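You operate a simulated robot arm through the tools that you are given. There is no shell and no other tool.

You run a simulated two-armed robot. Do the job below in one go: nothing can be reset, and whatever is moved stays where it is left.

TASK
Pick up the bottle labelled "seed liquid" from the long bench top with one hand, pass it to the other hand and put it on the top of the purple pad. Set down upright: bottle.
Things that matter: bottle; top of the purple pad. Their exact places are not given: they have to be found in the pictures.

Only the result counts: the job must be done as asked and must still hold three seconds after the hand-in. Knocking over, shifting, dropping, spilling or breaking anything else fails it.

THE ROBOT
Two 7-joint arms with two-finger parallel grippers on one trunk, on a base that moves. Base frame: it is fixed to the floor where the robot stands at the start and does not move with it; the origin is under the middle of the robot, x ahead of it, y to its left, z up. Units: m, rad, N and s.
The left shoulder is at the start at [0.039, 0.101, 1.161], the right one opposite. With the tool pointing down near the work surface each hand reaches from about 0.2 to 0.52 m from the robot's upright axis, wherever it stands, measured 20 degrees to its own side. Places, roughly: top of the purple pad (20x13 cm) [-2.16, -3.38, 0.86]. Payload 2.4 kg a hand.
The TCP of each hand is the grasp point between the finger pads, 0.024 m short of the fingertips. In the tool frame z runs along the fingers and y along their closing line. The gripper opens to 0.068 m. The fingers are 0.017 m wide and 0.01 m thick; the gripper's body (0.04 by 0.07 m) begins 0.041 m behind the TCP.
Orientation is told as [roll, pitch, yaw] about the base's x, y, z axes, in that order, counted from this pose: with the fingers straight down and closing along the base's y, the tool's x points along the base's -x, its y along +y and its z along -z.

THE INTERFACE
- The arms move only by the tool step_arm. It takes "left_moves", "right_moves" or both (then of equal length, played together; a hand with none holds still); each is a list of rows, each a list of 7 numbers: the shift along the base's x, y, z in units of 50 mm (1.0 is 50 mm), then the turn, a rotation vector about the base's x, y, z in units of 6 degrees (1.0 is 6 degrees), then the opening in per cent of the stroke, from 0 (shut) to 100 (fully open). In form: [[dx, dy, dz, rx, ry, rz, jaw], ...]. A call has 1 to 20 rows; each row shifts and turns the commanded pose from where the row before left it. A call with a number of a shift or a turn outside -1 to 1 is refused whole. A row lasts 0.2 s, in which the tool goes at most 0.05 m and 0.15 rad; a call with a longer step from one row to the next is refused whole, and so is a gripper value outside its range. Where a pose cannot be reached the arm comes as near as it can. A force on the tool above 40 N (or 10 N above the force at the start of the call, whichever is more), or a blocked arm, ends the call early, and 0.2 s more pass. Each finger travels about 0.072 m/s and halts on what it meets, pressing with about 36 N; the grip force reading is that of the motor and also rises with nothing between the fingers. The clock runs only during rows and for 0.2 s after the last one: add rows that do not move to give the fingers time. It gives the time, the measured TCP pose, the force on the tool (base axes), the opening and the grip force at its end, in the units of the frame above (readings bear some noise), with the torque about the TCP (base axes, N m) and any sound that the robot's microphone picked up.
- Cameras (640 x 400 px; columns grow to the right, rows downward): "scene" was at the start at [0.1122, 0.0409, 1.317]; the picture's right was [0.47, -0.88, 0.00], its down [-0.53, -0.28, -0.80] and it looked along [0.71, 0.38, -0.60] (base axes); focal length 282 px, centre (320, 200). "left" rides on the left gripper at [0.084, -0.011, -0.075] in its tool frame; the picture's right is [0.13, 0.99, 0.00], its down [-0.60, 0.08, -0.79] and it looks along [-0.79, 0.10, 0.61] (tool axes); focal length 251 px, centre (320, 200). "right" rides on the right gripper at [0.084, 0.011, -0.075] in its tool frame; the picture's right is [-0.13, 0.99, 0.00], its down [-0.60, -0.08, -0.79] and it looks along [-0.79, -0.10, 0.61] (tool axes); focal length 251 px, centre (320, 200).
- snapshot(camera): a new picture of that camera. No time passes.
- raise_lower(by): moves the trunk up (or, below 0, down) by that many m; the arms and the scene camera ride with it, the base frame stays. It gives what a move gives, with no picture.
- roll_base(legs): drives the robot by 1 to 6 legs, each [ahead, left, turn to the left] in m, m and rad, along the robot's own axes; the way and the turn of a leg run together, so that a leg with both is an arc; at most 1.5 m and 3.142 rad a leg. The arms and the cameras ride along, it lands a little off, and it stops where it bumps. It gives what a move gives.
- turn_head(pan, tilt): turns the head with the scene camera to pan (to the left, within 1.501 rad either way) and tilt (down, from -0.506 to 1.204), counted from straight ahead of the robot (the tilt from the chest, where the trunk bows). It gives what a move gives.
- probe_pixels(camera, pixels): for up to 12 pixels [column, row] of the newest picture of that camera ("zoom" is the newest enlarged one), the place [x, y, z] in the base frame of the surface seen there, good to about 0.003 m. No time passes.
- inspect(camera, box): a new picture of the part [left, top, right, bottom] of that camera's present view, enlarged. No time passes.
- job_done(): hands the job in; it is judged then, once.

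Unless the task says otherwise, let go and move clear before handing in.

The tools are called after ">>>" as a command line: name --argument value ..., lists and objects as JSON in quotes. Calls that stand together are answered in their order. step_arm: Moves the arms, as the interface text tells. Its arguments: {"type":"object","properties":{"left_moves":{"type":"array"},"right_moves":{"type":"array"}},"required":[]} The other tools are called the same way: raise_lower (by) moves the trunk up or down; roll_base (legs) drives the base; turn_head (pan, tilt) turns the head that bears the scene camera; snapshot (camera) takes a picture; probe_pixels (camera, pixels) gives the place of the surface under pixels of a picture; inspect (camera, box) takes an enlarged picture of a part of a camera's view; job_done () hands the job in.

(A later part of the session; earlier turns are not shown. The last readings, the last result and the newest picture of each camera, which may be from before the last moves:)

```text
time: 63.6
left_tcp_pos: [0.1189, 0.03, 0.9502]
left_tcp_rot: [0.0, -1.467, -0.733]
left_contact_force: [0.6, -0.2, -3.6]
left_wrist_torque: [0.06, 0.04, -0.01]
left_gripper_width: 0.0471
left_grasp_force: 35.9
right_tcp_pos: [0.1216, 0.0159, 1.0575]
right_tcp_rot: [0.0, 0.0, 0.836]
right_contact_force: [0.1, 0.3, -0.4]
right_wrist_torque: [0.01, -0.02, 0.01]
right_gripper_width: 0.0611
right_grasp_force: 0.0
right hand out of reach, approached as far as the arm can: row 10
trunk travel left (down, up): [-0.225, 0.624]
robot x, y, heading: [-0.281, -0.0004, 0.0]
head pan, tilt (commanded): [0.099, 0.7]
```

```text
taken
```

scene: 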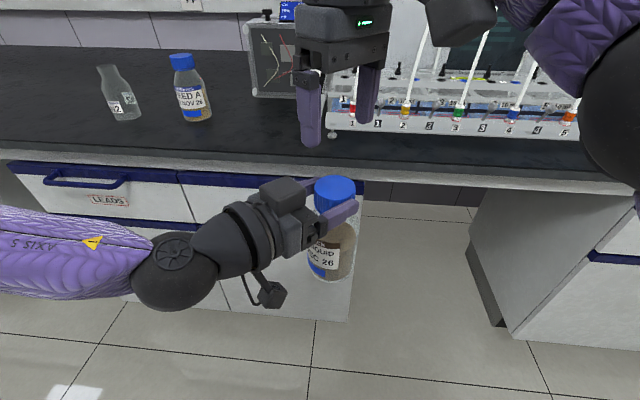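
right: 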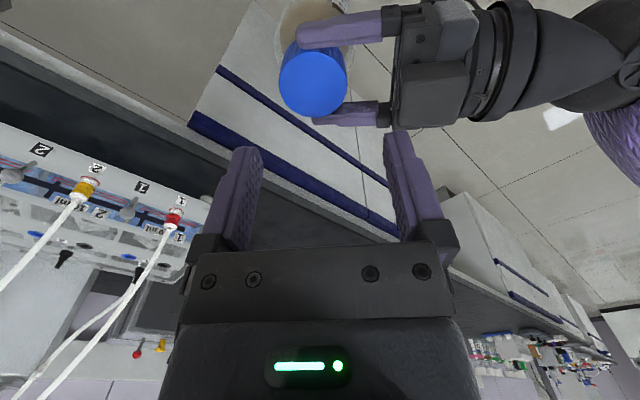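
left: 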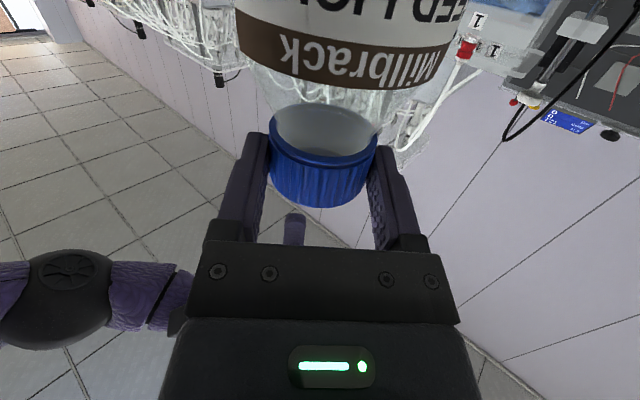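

The right hand is nearly above the cap: TCP (0.1216, 0.0159, 1.0575), slightly short at the reach limit up there. I'll descend partway with a small correction and re-check.

>>> step_arm --right_moves '[[0, 0, -0.4, 0, 0, 0, 90], [0.08, 0.02, -0.4, 0, 0, 0, 90], [0.08, 0.02, -0.35, 0, 0, 0, 90], [0, 0, 0, 0, 0, 0, 90]]'

>>> snapshot --camera "right"

>>> inspect --camera "scene" --box '[240, 90, 400, 270]'

```text
time: 64.6
left_tcp_pos: [0.1193, 0.0297, 0.9493]
left_tcp_rot: [-0.001, -1.463, -0.73]
left_contact_force: [0.6, 1.3, -3.4]
left_wrist_torque: [0.03, 0.07, 0.01]
left_gripper_width: 0.0472
left_grasp_force: 35.9
right_tcp_pos: [0.1292, 0.0161, 0.9998]
right_tcp_rot: [0.001, -0.001, 0.836]
right_contact_force: [0.5, 0.4, -0.4]
right_wrist_torque: [0.01, 0.01, 0.01]
right_gripper_width: 0.0614
right_grasp_force: 0.0
trunk travel left (down, up): [-0.225, 0.624]
robot x, y, heading: [-0.2817, -0.001, -0.004]
head pan, tilt (commanded): [0.099, 0.7]
```

```text
taken
```

right: 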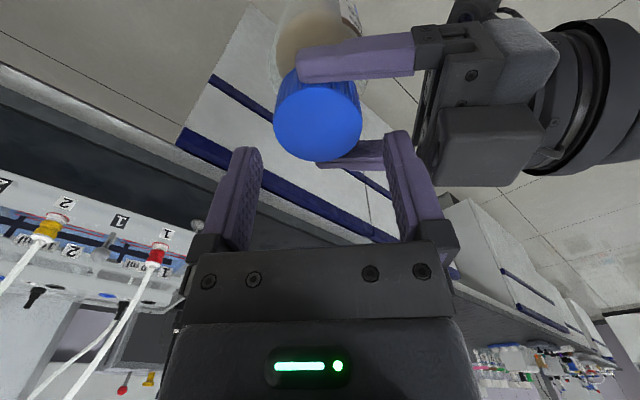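

```text
2.22 times, centred on (320, 180) of scene
```

zoom: 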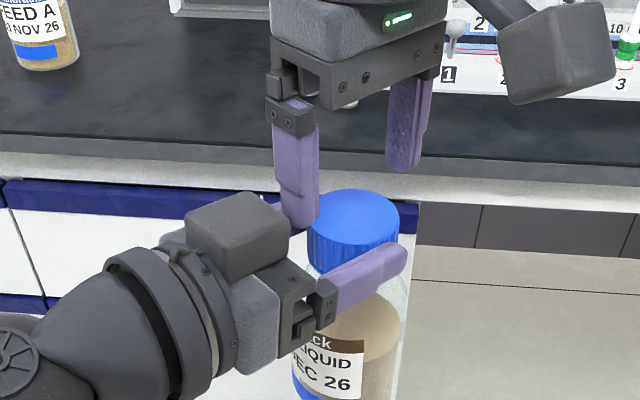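

The right fingers are just above the cap. I'll probe the cap top and both right finger tips in the right-hand picture to verify centring.

>>> probe_pixels --camera "right" --pixels '[[318, 125], [278, 122], [358, 122], [318, 98], [318, 156], [252, 152], [392, 138], [246, 160], [398, 145]]'

>>> probe_pixels --camera "zoom" --pixels '[[355, 215], [310, 225], [398, 222], [353, 192], [353, 242], [305, 220], [415, 160], [290, 210]]'

```text
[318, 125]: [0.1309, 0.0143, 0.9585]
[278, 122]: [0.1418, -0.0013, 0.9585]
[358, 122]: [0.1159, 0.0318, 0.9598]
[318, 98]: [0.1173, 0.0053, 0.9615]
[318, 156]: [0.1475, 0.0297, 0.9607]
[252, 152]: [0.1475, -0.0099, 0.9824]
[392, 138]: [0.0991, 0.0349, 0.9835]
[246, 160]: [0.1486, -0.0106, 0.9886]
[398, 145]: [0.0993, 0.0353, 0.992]
```

```text
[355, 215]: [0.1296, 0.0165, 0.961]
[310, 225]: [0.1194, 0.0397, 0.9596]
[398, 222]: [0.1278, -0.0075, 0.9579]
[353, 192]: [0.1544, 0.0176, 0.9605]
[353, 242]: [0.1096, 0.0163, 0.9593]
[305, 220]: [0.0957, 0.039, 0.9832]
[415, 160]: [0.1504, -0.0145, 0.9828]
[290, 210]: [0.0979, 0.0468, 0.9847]
```

The right finger midpoint agrees with the cap centre (0.1305, 0.0165) within 1–2 mm along the closing line. I'll descend around the cap to TCP z≈0.963.

>>> step_arm --right_moves '[[0.02, 0.01, -0.2, 0, 0, 0, 90], [0, 0, -0.2, 0, 0, 0, 90], [0, 0, -0.2, 0, 0, 0, 90], [0, 0, -0.13, 0, 0, 0, 90], [0, 0, 0, 0, 0, 0, 90]]'

>>> inspect --camera "scene" --box '[240, 100, 400, 270]'

>>> snapshot --camera "right"

>>> snapshot --camera "left"

```text
time: 65.8
left_tcp_pos: [0.1192, 0.0287, 0.9493]
left_tcp_rot: [0.0, -1.463, -0.733]
left_contact_force: [0.3, 0.3, -3.7]
left_wrist_torque: [0.06, 0.08, -0.04]
left_gripper_width: 0.0473
left_grasp_force: 36.0
right_tcp_pos: [0.1317, 0.0188, 0.9621]
right_tcp_rot: [0.001, 0.0, 0.838]
right_contact_force: [-1.5, -0.6, -0.3]
right_wrist_torque: [0.04, 0.0, -0.02]
right_gripper_width: 0.0613
right_grasp_force: 0.1
trunk travel left (down, up): [-0.225, 0.624]
robot x, y, heading: [-0.282, 0.0011, 0.0]
head pan, tilt (commanded): [0.099, 0.7]
```

```text
2.35 times, centred on (320, 185) of scene
```

zoom: 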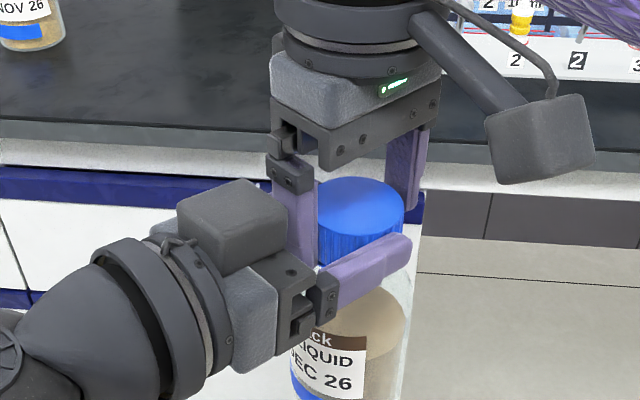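

```text
taken
```

right: 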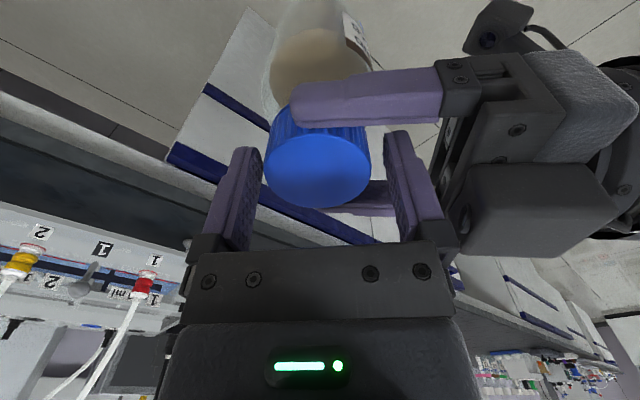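

```text
taken
```

left: 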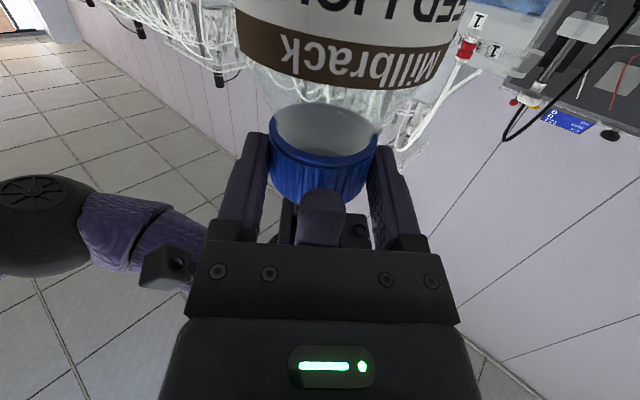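

The right fingers straddle the cap (cap columns 264–370 between fingers 258 and 388), with no contact forces. Closing the right gripper.

>>> step_arm --right_moves '[[0, 0, 0, 0, 0, 0, 60], [0, 0, 0, 0, 0, 0, 30], [0, 0, 0, 0, 0, 0, 0], [0, 0, 0, 0, 0, 0, 0], [0, 0, 0, 0, 0, 0, 0]]'

>>> snapshot --camera "right"

```text
time: 67.0
left_tcp_pos: [0.118, 0.0305, 0.9491]
left_tcp_rot: [0.0, -1.467, -0.731]
left_contact_force: [-18.4, 14.8, -1.5]
left_wrist_torque: [-0.16, -0.2, 0.36]
left_gripper_width: 0.0474
left_grasp_force: 35.2
right_tcp_pos: [0.1307, 0.0172, 0.9633]
right_tcp_rot: [-0.001, 0.0, 0.837]
right_contact_force: [19.3, -15.2, 0.4]
right_wrist_torque: [-0.06, -0.01, -0.4]
right_gripper_width: 0.0481
right_grasp_force: 35.6
trunk travel left (down, up): [-0.225, 0.624]
robot x, y, heading: [-0.2839, -0.0027, 0.001]
head pan, tilt (commanded): [0.099, 0.7]
```

```text
taken
```

right: 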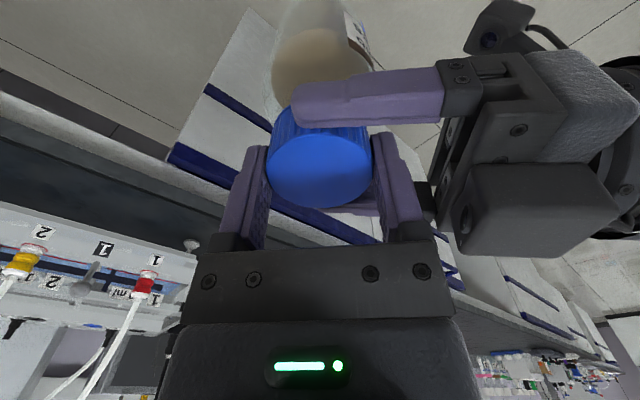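

Both hands hold the cap (right width 0.048, 36 N) with ~24 N of internal push along the left hand's axis. I'll ease the right hand about 1 mm along that line before letting go with the left.

>>> step_arm --right_moves '[[0.011, -0.01, 0, 0, 0, 0, 0], [0, 0, 0, 0, 0, 0, 0]]'

```text
time: 67.6
left_tcp_pos: [0.1196, 0.0281, 0.9506]
left_tcp_rot: [-0.002, -1.465, -0.731]
left_contact_force: [-11.4, 10.9, 1.2]
left_wrist_torque: [0.22, 0.36, 0.34]
left_gripper_width: 0.0472
left_grasp_force: 36.1
right_tcp_pos: [0.1313, 0.0191, 0.9624]
right_tcp_rot: [-0.001, 0.0, 0.839]
right_contact_force: [10.8, -11.1, -0.9]
right_wrist_torque: [-0.38, -0.51, -0.34]
right_gripper_width: 0.0478
right_grasp_force: 35.9
trunk travel left (down, up): [-0.225, 0.624]
robot x, y, heading: [-0.2818, -0.0017, 0.003]
head pan, tilt (commanded): [0.099, 0.7]
```

>>> step_arm --right_moves '[[0.009, -0.011, 0, 0, 0, 0, 0], [0, 0, 0, 0, 0, 0, 0]]'

```text
time: 68.2
left_tcp_pos: [0.1185, 0.0292, 0.949]
left_tcp_rot: [0.0, -1.467, -0.732]
left_contact_force: [-3.5, 4.1, -2.3]
left_wrist_torque: [0.25, 0.33, 0.34]
left_gripper_width: 0.0473
left_grasp_force: 36.1
right_tcp_pos: [0.1307, 0.0185, 0.9633]
right_tcp_rot: [0.002, 0.0, 0.838]
right_contact_force: [3.7, -4.4, -0.2]
right_wrist_torque: [-0.29, -0.34, -0.34]
right_gripper_width: 0.0478
right_grasp_force: 35.8
trunk travel left (down, up): [-0.225, 0.624]
robot x, y, heading: [-0.2797, 0.002, -0.001]
head pan, tilt (commanded): [0.099, 0.7]
```

The internal force is down to ~5 N. Now I'll open the left gripper while the right holds still.

>>> step_arm --left_moves '[[0, 0, 0, 0, 0, 0, 80], [0, 0, 0, 0, 0, 0, 100], [0, 0, 0, 0, 0, 0, 100]]'

>>> snapshot --camera "right"

```text
time: 69.0
left_tcp_pos: [0.1182, 0.0286, 0.9494]
left_tcp_rot: [0.0, -1.467, -0.734]
left_contact_force: [-0.2, -0.4, -0.3]
left_wrist_torque: [-0.01, -0.01, 0.0]
left_gripper_width: 0.068
left_grasp_force: 0.0
right_tcp_pos: [0.1309, 0.0175, 0.9635]
right_tcp_rot: [0.001, 0.0, 0.84]
right_contact_force: [0.3, -0.6, -0.2]
right_wrist_torque: [-0.03, -0.01, -0.02]
right_gripper_width: 0.0478
right_grasp_force: 35.7
trunk travel left (down, up): [-0.225, 0.624]
robot x, y, heading: [-0.2798, 0.0009, -0.0]
head pan, tilt (commanded): [0.099, 0.7]
```

```text
taken
```

right: 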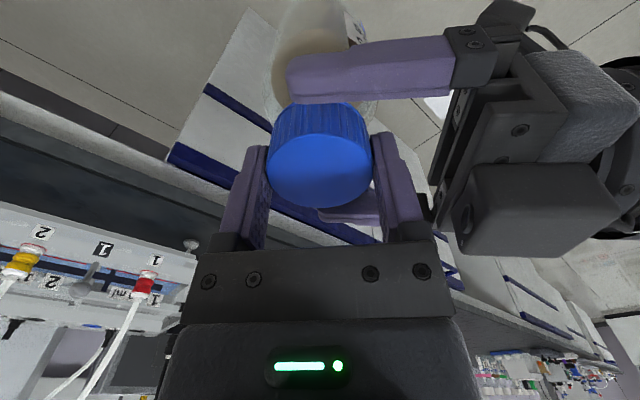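

The left hand has let go, but the right force reads ~0 rather than −3.7 N. I'll wait a moment and re-read before moving the left away.

>>> step_arm --right_moves '[[0, 0, 0, 0, 0, 0, 0], [0, 0, 0, 0, 0, 0, 0]]'

>>> snapshot --camera "scene"

>>> snapshot --camera "left"

```text
time: 69.6
left_tcp_pos: [0.1182, 0.0299, 0.95]
left_tcp_rot: [-0.002, -1.466, -0.732]
left_contact_force: [-0.4, 0.1, 0.6]
left_wrist_torque: [0.0, 0.02, 0.02]
left_gripper_width: 0.068
left_grasp_force: 0.1
right_tcp_pos: [0.1309, 0.018, 0.9623]
right_tcp_rot: [0.0, -0.001, 0.837]
right_contact_force: [-0.7, -0.4, 0.0]
right_wrist_torque: [-0.01, 0.0, 0.01]
right_gripper_width: 0.0477
right_grasp_force: 35.6
trunk travel left (down, up): [-0.225, 0.624]
robot x, y, heading: [-0.2812, 0.0017, 0.002]
head pan, tilt (commanded): [0.099, 0.7]
```

```text
taken
```

scene: 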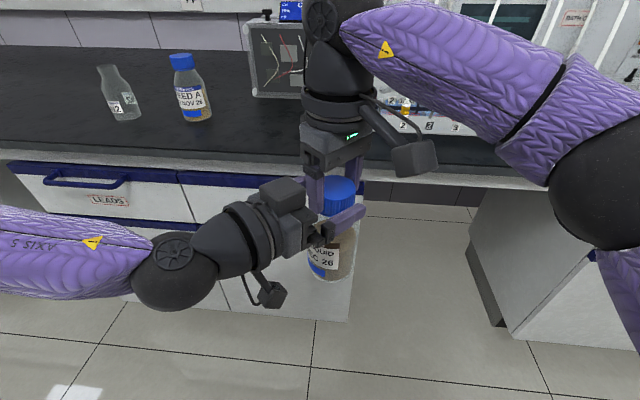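

```text
taken
```

left: 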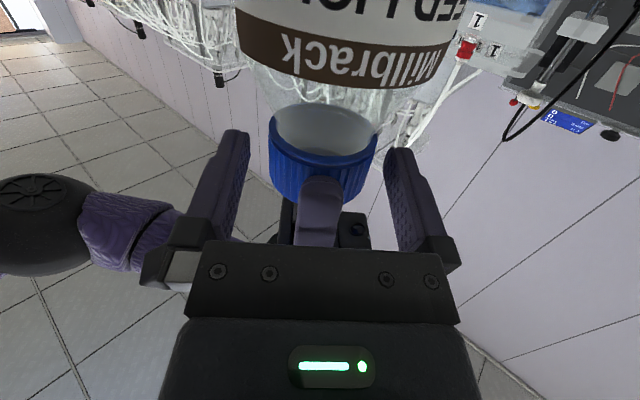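

The pictures show the bottle hanging level in the right hand, with the left fingers open around it. I'll withdraw the left hand straight back along its own axis.

>>> step_arm --left_moves '[[-0.15, 0.13, 0, 0, 0, 0, 100], [-0.3, 0.27, 0, 0, 0, 0, 100], [-0.3, 0.27, 0, 0, 0, 0, 100], [-0.3, 0.27, 0, 0, 0, 0, 100], [0, 0.6, 0, 0, 0, 0, 100], [0, 0.8, 0, 0, 0, 0, 100], [0, 0.8, 0, 0, 0, 0, 100]]'

>>> snapshot --camera "scene"

>>> snapshot --camera "right"

```text
time: 71.2
left_tcp_pos: [0.0885, 0.1909, 0.9448]
left_tcp_rot: [-0.001, -1.465, -0.731]
left_contact_force: [0.4, 0.5, 0.2]
left_wrist_torque: [-0.02, 0.0, -0.01]
left_gripper_width: 0.068
left_grasp_force: 0.1
left hand out of reach, approached as far as the arm can: row 3, 4
right_tcp_pos: [0.1306, 0.0187, 0.9626]
right_tcp_rot: [0.0, -0.001, 0.836]
right_contact_force: [0.4, -0.2, 0.1]
right_wrist_torque: [0.02, 0.04, -0.03]
right_gripper_width: 0.0479
right_grasp_force: 36.0
trunk travel left (down, up): [-0.225, 0.624]
robot x, y, heading: [-0.2816, 0.0031, -0.002]
head pan, tilt (commanded): [0.099, 0.7]
```

```text
taken
```

scene: 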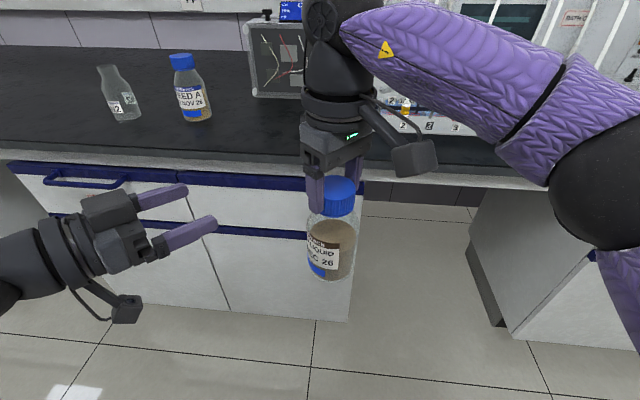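

```text
taken
```

right: 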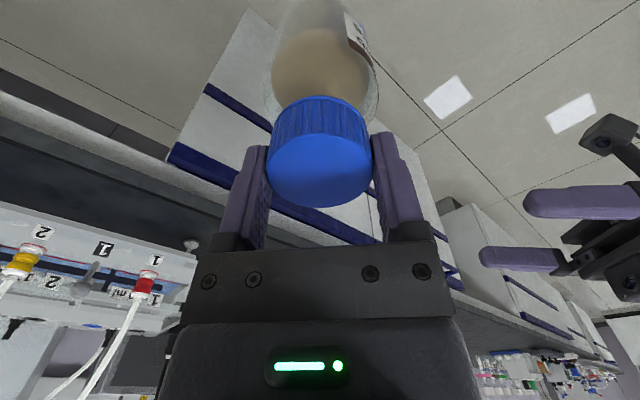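

The bottle hangs safely in the right hand alone, left hand is clear. I'll raise the trunk back 0.15 m, then fold both arms into compact poses (right yaw back to 0, left fingers down) for driving.

>>> raise_lower --by 0.15

>>> step_arm --left_moves '[[0, 0.1, 0, 0, 0, 1, 100], [0, 0.1, 0, 0, 0, 1, 100], [0, 0.1, 0, 0, 0, 1, 100], [0, 0.1, 0, 0, 0, 1, 100], [0, 0.1, 0, 0, 0, 1, 100], [0, 0.1, 0, 0, 0, 1, 100], [0, 0.1, 0, 0, 0, 1, 100], [-0.17, 0.05, 0, 0, 1, 0, 100], [-0.17, 0.05, 0, 0, 1, 0, 100], [-0.17, 0.05, 0, 0, 1, 0, 100], [-0.17, 0.05, 0, 0, 1, 0, 100], [-0.17, 0.05, 0, 0, 1, 0, 100], [-0.17, 0.05, 0, 0, 1, 0, 100], [-0.17, 0.05, 0, 0, 1, 0, 100], [-0.17, 0, 0, 0, 1, 0, 100], [-0.17, 0, 0, 0, 1, 0, 100], [-0.17, 0, 0, 0, 1, 0, 100], [-0.17, 0, 0, 0, 1, 0, 100], [-0.17, 0, 0, 0, 1, 0, 100], [-0.17, 0, 0, 0, 1, 0, 100]]' --right_moves '[[-0.2, -0.25, 0, 0, 0, -1, 0], [-0.2, -0.25, 0, 0, 0, -1, 0], [-0.2, -0.25, 0, 0, 0, -1, 0], [-0.2, -0.25, 0, 0, 0, -1, 0], [-0.2, -0.25, 0, 0, 0, -1, 0], [-0.2, -0.25, 0, 0, 0, -1, 0], [-0.2, -0.25, 0, 0, 0, -1, 0], [-0.2, -0.25, 0, 0, 0, -1, 0], [0, 0, 0, 0, 0, 0, 0], [0, 0, 0, 0, 0, 0, 0], [0, 0, 0, 0, 0, 0, 0], [0, 0, 0, 0, 0, 0, 0], [0, 0, 0, 0, 0, 0, 0], [0, 0, 0, 0, 0, 0, 0], [0, 0, 0, 0, 0, 0, 0], [0, 0, 0, 0, 0, 0, 0], [0, 0, 0, 0, 0, 0, 0], [0, 0, 0, 0, 0, 0, 0], [0, 0, 0, 0, 0, 0, 0], [0, 0, 0, 0, 0, 0, 0]]'

>>> snapshot --camera "scene"

>>> snapshot --camera "right"

```text
time: 73.0
left_tcp_pos: [0.088, 0.189, 1.094]
left_tcp_rot: [-0.003, -1.464, -0.729]
left_contact_force: [0.7, -0.2, 0.2]
left_wrist_torque: [0.01, 0.02, -0.04]
left_gripper_width: 0.0679
left_grasp_force: 0.1
right_tcp_pos: [0.1321, 0.0176, 1.1116]
right_tcp_rot: [0.0, 0.002, 0.838]
right_contact_force: [0.7, -0.2, -4.8]
right_wrist_torque: [0.01, 0.01, 0.01]
right_gripper_width: 0.0478
right_grasp_force: 36.1
trunk travel left (down, up): [-0.375, 0.475]
robot x, y, heading: [-0.2841, -0.0014, -0.001]
head pan, tilt (commanded): [0.099, 0.7]
```

```text
time: 77.2
left_tcp_pos: [-0.0017, 0.2507, 1.0907]
left_tcp_rot: [0.001, -0.103, 0.0]
left_contact_force: [-0.3, -0.6, -0.4]
left_wrist_torque: [0.03, 0.03, 0.01]
left_gripper_width: 0.0678
left_grasp_force: 0.0
left hand out of reach, approached as far as the arm can: row 6, 7, 8, 9
right_tcp_pos: [0.0515, -0.0821, 1.1125]
right_tcp_rot: [0.0, 0.0, 0.001]
right_contact_force: [-1.4, -0.4, -3.7]
right_wrist_torque: [-0.02, 0.01, 0.0]
right_gripper_width: 0.0479
right_grasp_force: 36.0
trunk travel left (down, up): [-0.375, 0.475]
robot x, y, heading: [-0.2803, 0.0034, 0.006]
head pan, tilt (commanded): [0.099, 0.7]
```

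```text
taken
```

scene: 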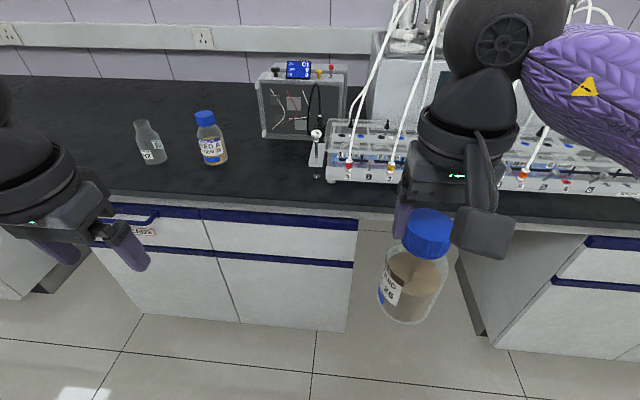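

```text
taken
```

right: 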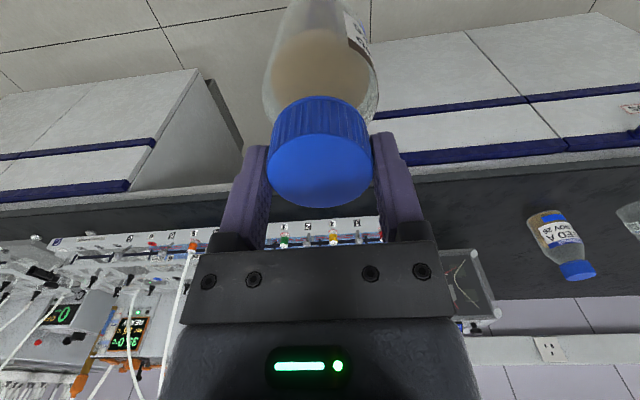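

The bottle is secure (−3.7 N, 36 N grip) and upright. Now to plan the drive: I'll look left and right along the aisle and probe the far bench's extents.

>>> turn_head --pan 1.5 --tilt 0.15

>>> snapshot --camera "scene"

>>> probe_pixels --camera "scene" --pixels '[[20, 300], [100, 280], [60, 200], [150, 200], [190, 180], [20, 100], [100, 90], [200, 220], [240, 200], [150, 130], [210, 150], [260, 250]]'

>>> turn_head --pan -1.5 --tilt 0.15

>>> snapshot --camera "scene"

>>> probe_pixels --camera "scene" --pixels '[[620, 60], [560, 80], [630, 130], [600, 150], [630, 220], [520, 100], [450, 170], [400, 150], [360, 150], [390, 180], [330, 180], [600, 260]]'

```text
time: 78.7
left_tcp_pos: [-0.0023, 0.2504, 1.0906]
left_tcp_rot: [-0.001, -0.104, 0.0]
left_contact_force: [-0.4, 0.1, 0.3]
left_wrist_torque: [-0.01, 0.04, -0.02]
left_gripper_width: 0.0681
left_grasp_force: 0.1
right_tcp_pos: [0.0515, -0.083, 1.1116]
right_tcp_rot: [-0.001, -0.001, 0.0]
right_contact_force: [-0.5, -0.3, -4.4]
right_wrist_torque: [0.02, -0.01, -0.02]
right_gripper_width: 0.0479
right_grasp_force: 36.2
trunk travel left (down, up): [-0.375, 0.475]
robot x, y, heading: [-0.2797, -0.0025, 0.001]
head pan, tilt (commanded): [1.499, 0.15]
```

```text
taken
```

scene: 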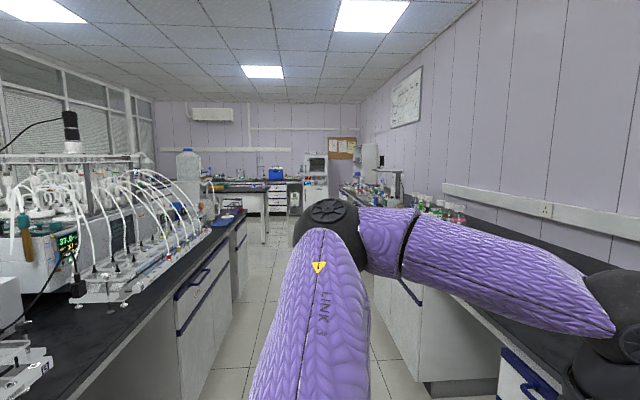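

```text
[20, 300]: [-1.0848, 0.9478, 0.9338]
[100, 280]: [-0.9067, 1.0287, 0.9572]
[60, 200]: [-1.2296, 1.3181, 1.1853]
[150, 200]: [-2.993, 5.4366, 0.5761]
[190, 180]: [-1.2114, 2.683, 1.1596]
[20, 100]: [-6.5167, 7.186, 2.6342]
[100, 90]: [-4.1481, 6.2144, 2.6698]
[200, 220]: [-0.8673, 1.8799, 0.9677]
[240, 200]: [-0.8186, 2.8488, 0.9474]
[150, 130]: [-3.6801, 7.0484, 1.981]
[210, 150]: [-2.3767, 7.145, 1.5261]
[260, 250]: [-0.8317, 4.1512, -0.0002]
```

```text
time: 81.3
left_tcp_pos: [-0.0015, 0.2508, 1.0903]
left_tcp_rot: [0.001, -0.105, 0.001]
left_contact_force: [0.5, 0.6, -0.2]
left_wrist_torque: [0.0, 0.0, -0.03]
left_gripper_width: 0.0679
left_grasp_force: 0.0
right_tcp_pos: [0.0524, -0.0831, 1.1124]
right_tcp_rot: [-0.001, 0.001, 0.0]
right_contact_force: [-0.5, 0.3, -4.3]
right_wrist_torque: [-0.03, -0.01, -0.01]
right_gripper_width: 0.048
right_grasp_force: 36.1
trunk travel left (down, up): [-0.375, 0.475]
robot x, y, heading: [-0.2795, 0.0021, 0.0]
head pan, tilt (commanded): [-1.499, 0.15]
```

```text
taken
```

scene: 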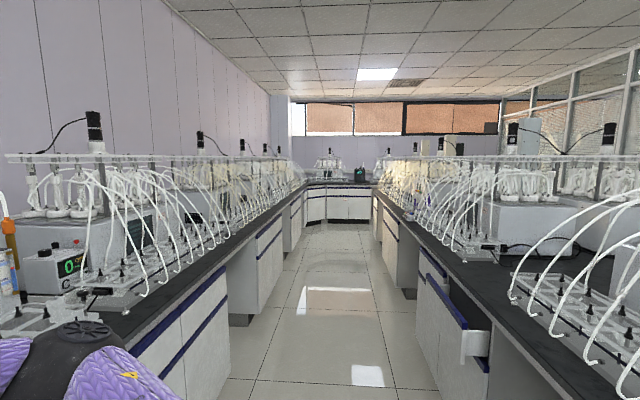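

```text
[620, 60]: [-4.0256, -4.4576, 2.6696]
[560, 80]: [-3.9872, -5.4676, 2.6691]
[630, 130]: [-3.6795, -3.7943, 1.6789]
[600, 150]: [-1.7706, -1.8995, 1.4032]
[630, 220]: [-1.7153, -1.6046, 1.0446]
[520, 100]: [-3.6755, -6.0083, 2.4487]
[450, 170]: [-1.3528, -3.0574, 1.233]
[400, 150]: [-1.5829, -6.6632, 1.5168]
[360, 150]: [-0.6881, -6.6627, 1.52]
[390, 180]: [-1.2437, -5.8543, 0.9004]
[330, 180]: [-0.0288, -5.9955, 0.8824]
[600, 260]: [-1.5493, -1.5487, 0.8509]
```

The room spans to a window wall at x≈-3.68; the island lies between (front x≈-0.79) and its +y end is near y≈3, with clear floor beyond. I'll go round that end: centre in the aisle, turn left to face +y and take a look.

>>> roll_base --legs '[[0.06, 0, 0], [0, 0, 1.571]]'

>>> turn_head --pan 0.2 --tilt 0.3

>>> snapshot --camera "scene"

>>> probe_pixels --camera "scene" --pixels '[[320, 200], [280, 220], [360, 220], [320, 260], [250, 250], [240, 180], [200, 150], [300, 170], [150, 200], [400, 300], [180, 300], [300, 140]]'

```text
time: 86.1
left_tcp_pos: [-0.4762, 0.2776, 1.0906]
left_tcp_rot: [0.0, -0.105, 1.581]
left_contact_force: [0.1, -0.2, 0.2]
left_wrist_torque: [-0.02, 0.02, 0.0]
left_gripper_width: 0.068
left_grasp_force: 0.1
right_tcp_pos: [-0.1424, 0.3336, 1.1128]
right_tcp_rot: [0.0, 0.0, 1.583]
right_contact_force: [-0.2, 0.8, -4.0]
right_wrist_torque: [-0.03, -0.01, 0.0]
right_gripper_width: 0.0477
right_grasp_force: 36.4
trunk travel left (down, up): [-0.375, 0.475]
robot x, y, heading: [-0.2237, 0.0002, 1.584]
head pan, tilt (commanded): [-1.499, 0.15]
```

```text
time: 87.9
left_tcp_pos: [-0.4759, 0.2777, 1.0919]
left_tcp_rot: [0.0, -0.105, 1.583]
left_contact_force: [0.7, -0.5, 0.2]
left_wrist_torque: [0.02, -0.01, 0.0]
left_gripper_width: 0.068
left_grasp_force: 0.0
right_tcp_pos: [-0.1429, 0.3336, 1.1123]
right_tcp_rot: [-0.002, 0.0, 1.583]
right_contact_force: [0.8, -0.5, -3.9]
right_wrist_torque: [-0.02, -0.03, -0.02]
right_gripper_width: 0.0479
right_grasp_force: 35.9
trunk travel left (down, up): [-0.375, 0.475]
robot x, y, heading: [-0.2183, 0.0004, 1.582]
head pan, tilt (commanded): [0.201, 0.3]
```

```text
taken
```

scene: 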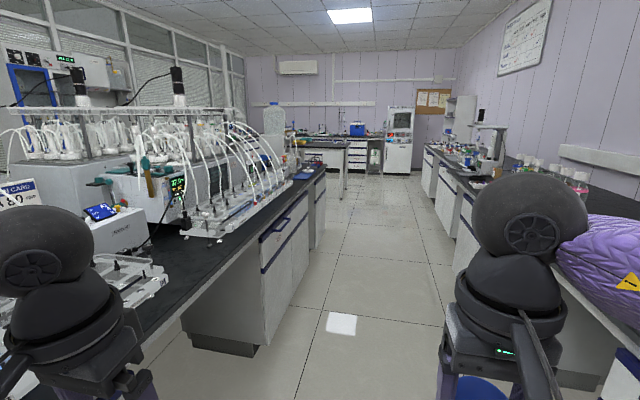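

```text
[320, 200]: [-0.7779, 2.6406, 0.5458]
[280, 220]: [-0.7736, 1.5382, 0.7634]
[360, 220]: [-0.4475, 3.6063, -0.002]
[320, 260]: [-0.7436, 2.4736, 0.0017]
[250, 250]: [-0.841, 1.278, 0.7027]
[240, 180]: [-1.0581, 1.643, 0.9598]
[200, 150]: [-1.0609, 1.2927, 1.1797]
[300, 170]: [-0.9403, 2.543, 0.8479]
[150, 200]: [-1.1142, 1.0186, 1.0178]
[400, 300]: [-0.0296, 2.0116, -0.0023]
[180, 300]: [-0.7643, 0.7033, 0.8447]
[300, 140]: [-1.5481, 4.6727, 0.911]
```

Facing +y the aisle is clear; island end around y≈2.9 and a table beyond at y≈4.7. I'll drive 3 m ahead in two legs and look left.

>>> roll_base --legs '[[1.5, 0, -0.012], [1.4, 0, 0]]'

>>> turn_head --pan 1.2 --tilt 0.35

>>> snapshot --camera "scene"

>>> probe_pixels --camera "scene" --pixels '[[320, 200], [200, 220], [440, 220], [320, 260], [250, 300], [150, 250], [400, 170], [500, 200], [100, 180], [320, 320], [250, 200], [380, 220]]'

```text
time: 101.8
left_tcp_pos: [-0.4212, 3.1698, 1.0909]
left_tcp_rot: [0.0, -0.104, 1.541]
left_contact_force: [-0.2, 0.5, 0.2]
left_wrist_torque: [-0.01, -0.02, 0.02]
left_gripper_width: 0.068
left_grasp_force: 0.0
right_tcp_pos: [-0.0863, 3.2146, 1.1134]
right_tcp_rot: [-0.001, -0.001, 1.543]
right_contact_force: [0.7, 0.6, -3.9]
right_wrist_torque: [0.0, -0.01, -0.01]
right_gripper_width: 0.0479
right_grasp_force: 35.8
trunk travel left (down, up): [-0.375, 0.475]
robot x, y, heading: [-0.1779, 2.8857, 1.544]
head pan, tilt (commanded): [0.201, 0.3]
```

```text
time: 103.1
left_tcp_pos: [-0.4217, 3.1709, 1.091]
left_tcp_rot: [0.0, -0.105, 1.541]
left_contact_force: [-0.1, 0.5, -0.2]
left_wrist_torque: [0.02, -0.01, 0.01]
left_gripper_width: 0.068
left_grasp_force: 0.0
right_tcp_pos: [-0.0875, 3.2145, 1.1135]
right_tcp_rot: [-0.001, 0.0, 1.542]
right_contact_force: [-0.4, -0.4, -4.8]
right_wrist_torque: [-0.01, 0.01, -0.01]
right_gripper_width: 0.0479
right_grasp_force: 35.7
trunk travel left (down, up): [-0.375, 0.475]
robot x, y, heading: [-0.1786, 2.888, 1.544]
head pan, tilt (commanded): [1.201, 0.351]
```

```text
taken
```

scene: 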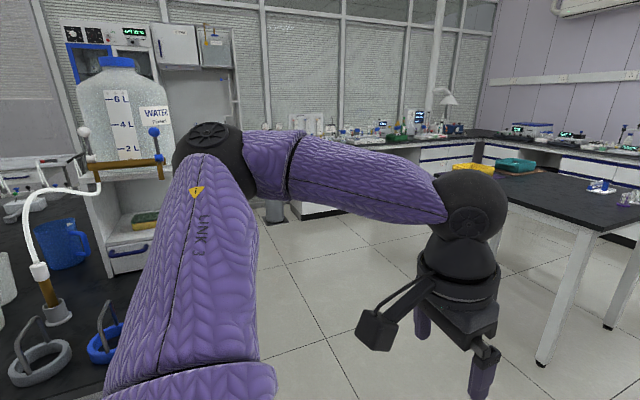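

```text
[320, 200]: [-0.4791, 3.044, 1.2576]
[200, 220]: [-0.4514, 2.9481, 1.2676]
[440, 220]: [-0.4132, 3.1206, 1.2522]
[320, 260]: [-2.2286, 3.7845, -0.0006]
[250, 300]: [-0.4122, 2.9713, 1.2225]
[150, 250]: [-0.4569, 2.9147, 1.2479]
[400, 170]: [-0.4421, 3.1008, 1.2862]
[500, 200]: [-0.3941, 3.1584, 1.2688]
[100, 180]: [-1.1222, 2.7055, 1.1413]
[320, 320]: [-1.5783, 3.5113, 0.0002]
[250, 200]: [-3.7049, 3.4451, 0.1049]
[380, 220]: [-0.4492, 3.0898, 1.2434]
```

Now at (-0.18, 2.89). The floor to the left is open around (-1.6..-2.2, 3.5..3.8). I'll probe the table corner and island end before turning.

>>> probe_pixels --camera "scene" --pixels '[[545, 362], [600, 228], [480, 180], [640, 240], [130, 262], [60, 290], [300, 225], [275, 215], [350, 320], [110, 225], [300, 380], [460, 150]]'

>>> turn_head --pan 1.5 --tilt 0.6

>>> snapshot --camera "scene"

```text
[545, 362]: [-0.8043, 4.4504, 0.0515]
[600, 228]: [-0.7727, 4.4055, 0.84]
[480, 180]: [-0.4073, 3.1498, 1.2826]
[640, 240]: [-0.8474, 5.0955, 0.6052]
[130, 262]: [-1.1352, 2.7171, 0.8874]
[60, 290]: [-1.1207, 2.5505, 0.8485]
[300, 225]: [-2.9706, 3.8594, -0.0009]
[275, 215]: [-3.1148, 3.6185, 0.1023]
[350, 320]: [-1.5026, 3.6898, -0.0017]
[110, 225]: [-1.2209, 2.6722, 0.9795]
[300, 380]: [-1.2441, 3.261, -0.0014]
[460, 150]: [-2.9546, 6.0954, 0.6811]
```

```text
time: 103.9
left_tcp_pos: [-0.421, 3.1707, 1.092]
left_tcp_rot: [0.0, -0.104, 1.54]
left_contact_force: [0.2, 0.9, 0.5]
left_wrist_torque: [0.0, -0.01, -0.02]
left_gripper_width: 0.0682
left_grasp_force: 0.1
right_tcp_pos: [-0.0852, 3.2149, 1.1122]
right_tcp_rot: [0.0, 0.001, 1.542]
right_contact_force: [-0.3, 0.4, -4.2]
right_wrist_torque: [-0.02, 0.01, 0.01]
right_gripper_width: 0.048
right_grasp_force: 35.8
trunk travel left (down, up): [-0.375, 0.475]
robot x, y, heading: [-0.1806, 2.8858, 1.544]
head pan, tilt (commanded): [1.499, 0.6]
```

```text
taken
```

scene: 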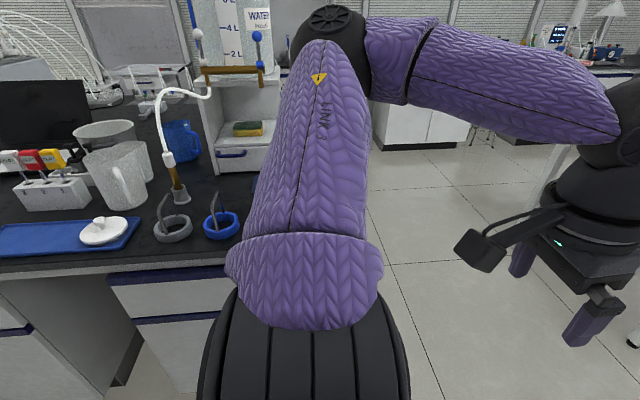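

The passage runs between the island end (y≈2.9) and the table edge (y≈4.4). I'll go ahead 0.75 m, turn left to face −x, and look.

>>> roll_base --legs '[[0.77, 0, 0], [0, 0, 1.597]]'

>>> turn_head --pan 0.3 --tilt 0.35

>>> snapshot --camera "scene"

>>> probe_pixels --camera "scene" --pixels '[[320, 200], [280, 250], [360, 250], [320, 300], [200, 250], [240, 200], [400, 200], [300, 170], [150, 200], [200, 150], [100, 250], [250, 220]]'

```text
time: 112.0
left_tcp_pos: [-0.4342, 3.4008, 1.0899]
left_tcp_rot: [0.0, -0.105, -3.129]
left_contact_force: [0.1, 0.0, 0.6]
left_wrist_torque: [0.0, -0.03, 0.01]
left_gripper_width: 0.0676
left_grasp_force: 0.1
right_tcp_pos: [-0.491, 3.7361, 1.1122]
right_tcp_rot: [0.0, 0.001, -3.127]
right_contact_force: [0.1, -0.1, -3.9]
right_wrist_torque: [0.0, 0.03, -0.01]
right_gripper_width: 0.0479
right_grasp_force: 36.3
trunk travel left (down, up): [-0.375, 0.475]
robot x, y, heading: [-0.1589, 3.6578, -3.128]
head pan, tilt (commanded): [1.499, 0.6]
```

```text
time: 113.3
left_tcp_pos: [-0.4343, 3.4027, 1.0912]
left_tcp_rot: [-0.003, -0.104, -3.128]
left_contact_force: [-0.1, 0.2, 1.0]
left_wrist_torque: [0.01, 0.01, -0.02]
left_gripper_width: 0.0678
left_grasp_force: 0.1
right_tcp_pos: [-0.4919, 3.7348, 1.1125]
right_tcp_rot: [0.0, -0.001, -3.127]
right_contact_force: [-0.3, 0.1, -4.0]
right_wrist_torque: [0.0, -0.01, 0.02]
right_gripper_width: 0.0478
right_grasp_force: 36.2
trunk travel left (down, up): [-0.375, 0.475]
robot x, y, heading: [-0.1583, 3.6562, -3.126]
head pan, tilt (commanded): [0.3, 0.351]
```

```text
taken
```

scene: 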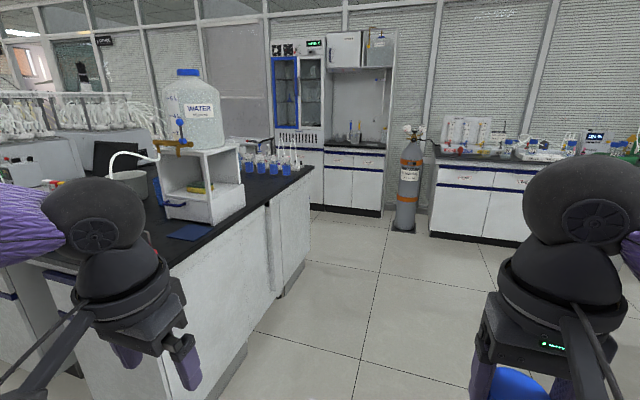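

```text
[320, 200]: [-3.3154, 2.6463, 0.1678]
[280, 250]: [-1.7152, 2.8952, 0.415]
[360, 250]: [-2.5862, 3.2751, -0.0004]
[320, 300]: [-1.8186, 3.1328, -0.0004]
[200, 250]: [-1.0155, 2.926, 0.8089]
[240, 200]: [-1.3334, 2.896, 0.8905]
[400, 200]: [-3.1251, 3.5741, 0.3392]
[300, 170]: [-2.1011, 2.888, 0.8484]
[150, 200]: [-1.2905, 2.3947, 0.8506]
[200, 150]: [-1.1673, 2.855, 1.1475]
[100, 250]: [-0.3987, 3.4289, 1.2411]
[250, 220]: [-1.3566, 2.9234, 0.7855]
```

Island end face is at y≈2.92, and a gas cylinder stands near (-3.12, 3.57). I'll advance 1.5 m along −x and look again at the corner, cylinder and the second aisle.

>>> roll_base --legs '[[1.5, 0, -0.012]]'

>>> turn_head --pan 0.55 --tilt 0.45

>>> snapshot --camera "scene"

>>> probe_pixels --camera "scene" --pixels '[[320, 200], [280, 250], [360, 250], [320, 300], [200, 250], [240, 200], [400, 200], [300, 170], [150, 200], [440, 250], [250, 300], [200, 200]]'

```text
time: 120.8
left_tcp_pos: [-1.9411, 3.3882, 1.0912]
left_tcp_rot: [0.0, -0.103, -3.134]
left_contact_force: [0.8, -0.5, -0.4]
left_wrist_torque: [-0.02, 0.02, 0.01]
left_gripper_width: 0.0679
left_grasp_force: 0.1
right_tcp_pos: [-1.9961, 3.7217, 1.1133]
right_tcp_rot: [0.0, 0.001, -3.134]
right_contact_force: [0.4, -0.3, -4.0]
right_wrist_torque: [0.02, -0.01, -0.02]
right_gripper_width: 0.0479
right_grasp_force: 36.3
trunk travel left (down, up): [-0.375, 0.475]
robot x, y, heading: [-1.6644, 3.6419, -3.135]
head pan, tilt (commanded): [0.3, 0.351]
```

```text
time: 121.6
left_tcp_pos: [-1.9399, 3.3888, 1.0908]
left_tcp_rot: [0.0, -0.105, -3.135]
left_contact_force: [-0.5, 0.0, 0.5]
left_wrist_torque: [0.02, -0.01, 0.02]
left_gripper_width: 0.068
left_grasp_force: 0.0
right_tcp_pos: [-1.9953, 3.7224, 1.1126]
right_tcp_rot: [0.0, 0.0, -3.135]
right_contact_force: [-0.1, -0.5, -3.8]
right_wrist_torque: [-0.03, 0.02, 0.02]
right_gripper_width: 0.0478
right_grasp_force: 36.7
trunk travel left (down, up): [-0.375, 0.475]
robot x, y, heading: [-1.6598, 3.6395, -3.133]
head pan, tilt (commanded): [0.55, 0.45]
```

```text
taken
```

scene: 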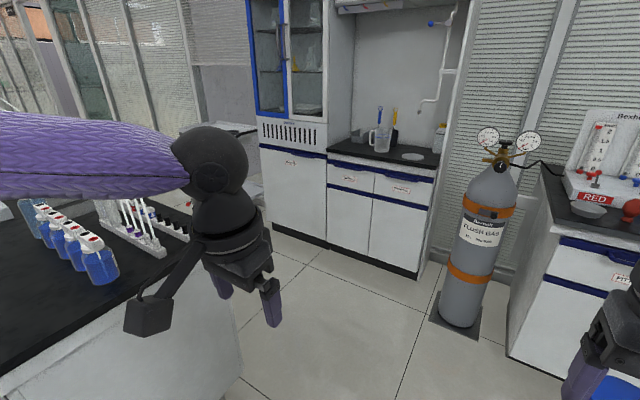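

```text
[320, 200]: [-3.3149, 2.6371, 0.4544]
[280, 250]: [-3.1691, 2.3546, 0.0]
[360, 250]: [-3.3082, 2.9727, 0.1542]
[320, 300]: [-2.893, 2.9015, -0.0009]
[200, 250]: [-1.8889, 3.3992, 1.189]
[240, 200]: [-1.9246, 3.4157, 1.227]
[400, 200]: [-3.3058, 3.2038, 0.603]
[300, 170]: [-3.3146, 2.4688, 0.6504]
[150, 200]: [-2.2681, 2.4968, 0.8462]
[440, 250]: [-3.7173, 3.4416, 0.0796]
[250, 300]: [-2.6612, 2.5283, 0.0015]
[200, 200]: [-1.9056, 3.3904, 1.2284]
```

The second aisle's floor lies between the island and wall cabinets (front x≈-3.31). I'll probe the cylinder and island's far edge more closely.

>>> probe_pixels --camera "scene" --pixels '[[460, 318], [435, 310], [482, 240], [505, 200], [455, 240], [515, 355], [170, 190], [185, 215], [160, 180], [150, 250], [100, 330], [240, 370]]'

>>> turn_head --pan 1.0 --tilt 0.35

>>> snapshot --camera "scene"

```text
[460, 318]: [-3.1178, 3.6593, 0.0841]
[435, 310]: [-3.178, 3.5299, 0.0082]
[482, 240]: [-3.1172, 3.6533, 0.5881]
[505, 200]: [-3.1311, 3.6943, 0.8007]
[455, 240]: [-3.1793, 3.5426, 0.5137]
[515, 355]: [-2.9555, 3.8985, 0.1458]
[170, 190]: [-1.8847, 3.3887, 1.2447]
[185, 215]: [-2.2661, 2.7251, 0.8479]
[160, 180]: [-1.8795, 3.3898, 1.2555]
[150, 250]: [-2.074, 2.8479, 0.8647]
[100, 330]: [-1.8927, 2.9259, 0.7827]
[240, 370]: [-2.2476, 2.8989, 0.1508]
```

```text
time: 122.5
left_tcp_pos: [-1.9407, 3.3881, 1.0907]
left_tcp_rot: [0.001, -0.105, -3.137]
left_contact_force: [-0.3, 0.6, 0.4]
left_wrist_torque: [-0.02, 0.0, 0.0]
left_gripper_width: 0.068
left_grasp_force: 0.1
right_tcp_pos: [-1.9967, 3.7208, 1.1124]
right_tcp_rot: [0.0, -0.001, -3.134]
right_contact_force: [-0.2, 0.2, -4.1]
right_wrist_torque: [-0.02, -0.01, -0.03]
right_gripper_width: 0.0478
right_grasp_force: 36.3
trunk travel left (down, up): [-0.375, 0.475]
robot x, y, heading: [-1.6592, 3.641, -3.135]
head pan, tilt (commanded): [1.0, 0.351]
```

```text
taken
```

scene: 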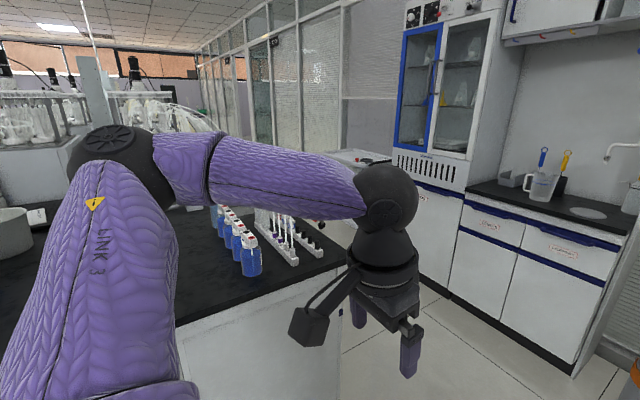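

Cylinder face is at x≈-3.12 and the island corner near (-2.28, 2.92). I'll move to x≈-2.45, turn to point diagonally into the second aisle, and look.

>>> roll_base --legs '[[0.79, 0, 0], [0, 0, 1.208]]'

>>> turn_head --pan 0.3 --tilt 0.35

>>> snapshot --camera "scene"

>>> probe_pixels --camera "scene" --pixels '[[320, 200], [280, 200], [360, 200], [320, 240], [280, 280], [240, 220], [400, 220], [300, 170], [220, 180], [200, 250], [350, 300], [250, 160]]'

```text
time: 129.7
left_tcp_pos: [-2.3235, 3.2822, 1.0911]
left_tcp_rot: [-0.001, -0.105, -1.933]
left_contact_force: [0.5, 0.0, 0.7]
left_wrist_torque: [0.06, -0.01, -0.04]
left_gripper_width: 0.068
left_grasp_force: 0.1
right_tcp_pos: [-2.6545, 3.35, 1.1134]
right_tcp_rot: [0.001, 0.0, -1.931]
right_contact_force: [-0.4, 0.1, -3.9]
right_wrist_torque: [-0.03, -0.01, 0.0]
right_gripper_width: 0.0477
right_grasp_force: 35.9
trunk travel left (down, up): [-0.375, 0.475]
robot x, y, heading: [-2.4584, 3.6294, -1.927]
head pan, tilt (commanded): [1.0, 0.351]
```

```text
time: 130.8
left_tcp_pos: [-2.3242, 3.2826, 1.0906]
left_tcp_rot: [0.0, -0.105, -1.932]
left_contact_force: [0.2, 0.9, -0.5]
left_wrist_torque: [-0.01, 0.0, -0.02]
left_gripper_width: 0.068
left_grasp_force: 0.1
right_tcp_pos: [-2.6561, 3.3505, 1.1121]
right_tcp_rot: [0.001, 0.0, -1.929]
right_contact_force: [0.6, -0.9, -3.6]
right_wrist_torque: [0.03, 0.0, -0.01]
right_gripper_width: 0.0477
right_grasp_force: 36.4
trunk travel left (down, up): [-0.375, 0.475]
robot x, y, heading: [-2.4588, 3.6349, -1.931]
head pan, tilt (commanded): [0.3, 0.351]
```

```text
taken
```

scene: 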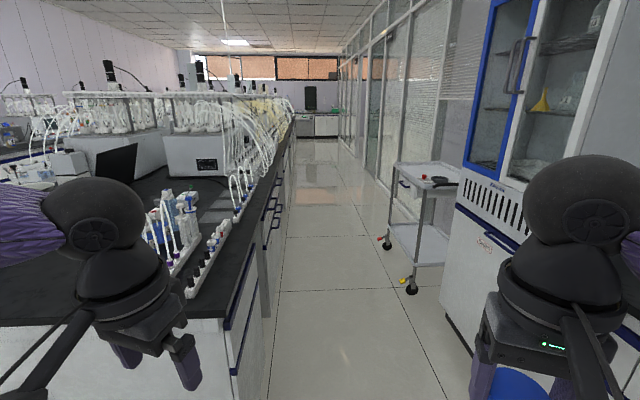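

```text
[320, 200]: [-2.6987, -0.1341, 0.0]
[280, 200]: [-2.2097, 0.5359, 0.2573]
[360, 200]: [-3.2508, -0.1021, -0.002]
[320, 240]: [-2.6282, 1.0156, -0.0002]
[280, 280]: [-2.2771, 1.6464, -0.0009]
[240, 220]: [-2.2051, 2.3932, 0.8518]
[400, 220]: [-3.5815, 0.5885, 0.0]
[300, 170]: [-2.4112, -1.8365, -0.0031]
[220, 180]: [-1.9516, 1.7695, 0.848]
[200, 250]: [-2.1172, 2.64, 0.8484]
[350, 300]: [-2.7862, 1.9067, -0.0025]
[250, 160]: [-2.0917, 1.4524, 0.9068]
```

The second aisle is open with a cart on the right side (columns 385–460). I'll probe the cart and island handles to choose my lane.

>>> probe_pixels --camera "scene" --pixels '[[395, 168], [430, 185], [412, 288], [386, 243], [404, 281], [455, 180], [440, 262], [270, 230], [235, 330], [460, 300], [265, 190], [380, 238]]'

>>> inspect --camera "scene" --box '[220, 90, 480, 300]'

```text
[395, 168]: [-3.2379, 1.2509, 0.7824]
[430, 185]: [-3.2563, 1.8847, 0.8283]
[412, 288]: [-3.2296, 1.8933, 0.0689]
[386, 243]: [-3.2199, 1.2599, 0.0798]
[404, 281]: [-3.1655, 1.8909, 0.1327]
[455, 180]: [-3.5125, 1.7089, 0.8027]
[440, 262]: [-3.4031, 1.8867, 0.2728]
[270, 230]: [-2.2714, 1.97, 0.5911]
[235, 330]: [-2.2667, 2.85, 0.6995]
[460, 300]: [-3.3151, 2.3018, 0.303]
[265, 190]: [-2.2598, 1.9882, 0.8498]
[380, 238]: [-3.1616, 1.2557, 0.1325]
```

```text
1.90 times, centred on (350, 195) of scene
```

zoom: 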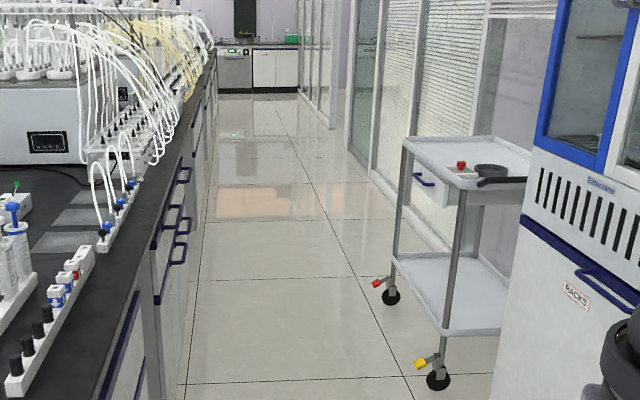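

Lane for passing the cart (pedals at x≈-3.16) and island (x≈-2.27) is x≈-2.71. I'll go 0.75 m along the current diagonal, then straighten to face −y.

>>> roll_base --legs '[[0.75, 0, 0], [0, 0, 0.36]]'

>>> turn_head --pan 0.0 --tilt 0.35

>>> snapshot --camera "scene"

```text
time: 136.0
left_tcp_pos: [-2.4794, 2.6478, 1.0917]
left_tcp_rot: [0.001, -0.104, -1.583]
left_contact_force: [0.5, 0.2, 0.7]
left_wrist_torque: [0.03, 0.01, 0.0]
left_gripper_width: 0.0681
left_grasp_force: 0.1
right_tcp_pos: [-2.8143, 2.5984, 1.1133]
right_tcp_rot: [0.0, 0.0, -1.583]
right_contact_force: [0.9, -0.3, -3.3]
right_wrist_torque: [-0.01, 0.0, 0.0]
right_gripper_width: 0.0478
right_grasp_force: 35.9
trunk travel left (down, up): [-0.375, 0.475]
robot x, y, heading: [-2.729, 2.9289, -1.582]
head pan, tilt (commanded): [0.3, 0.351]
```

```text
time: 136.8
left_tcp_pos: [-2.4788, 2.6476, 1.0916]
left_tcp_rot: [0.002, -0.105, -1.582]
left_contact_force: [-0.3, -0.2, 0.4]
left_wrist_torque: [-0.01, -0.03, 0.02]
left_gripper_width: 0.068
left_grasp_force: 0.1
right_tcp_pos: [-2.8153, 2.5985, 1.1134]
right_tcp_rot: [-0.002, -0.001, -1.582]
right_contact_force: [0.7, -0.6, -3.7]
right_wrist_torque: [0.02, 0.03, -0.03]
right_gripper_width: 0.0476
right_grasp_force: 36.3
trunk travel left (down, up): [-0.375, 0.475]
robot x, y, heading: [-2.7274, 2.9332, -1.583]
head pan, tilt (commanded): [0.0, 0.351]
```

```text
taken
```

scene: 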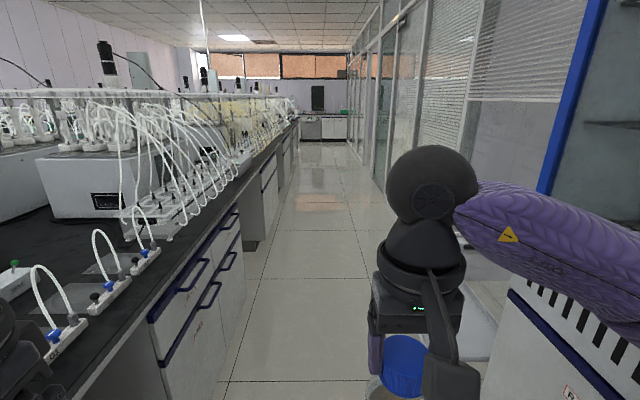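

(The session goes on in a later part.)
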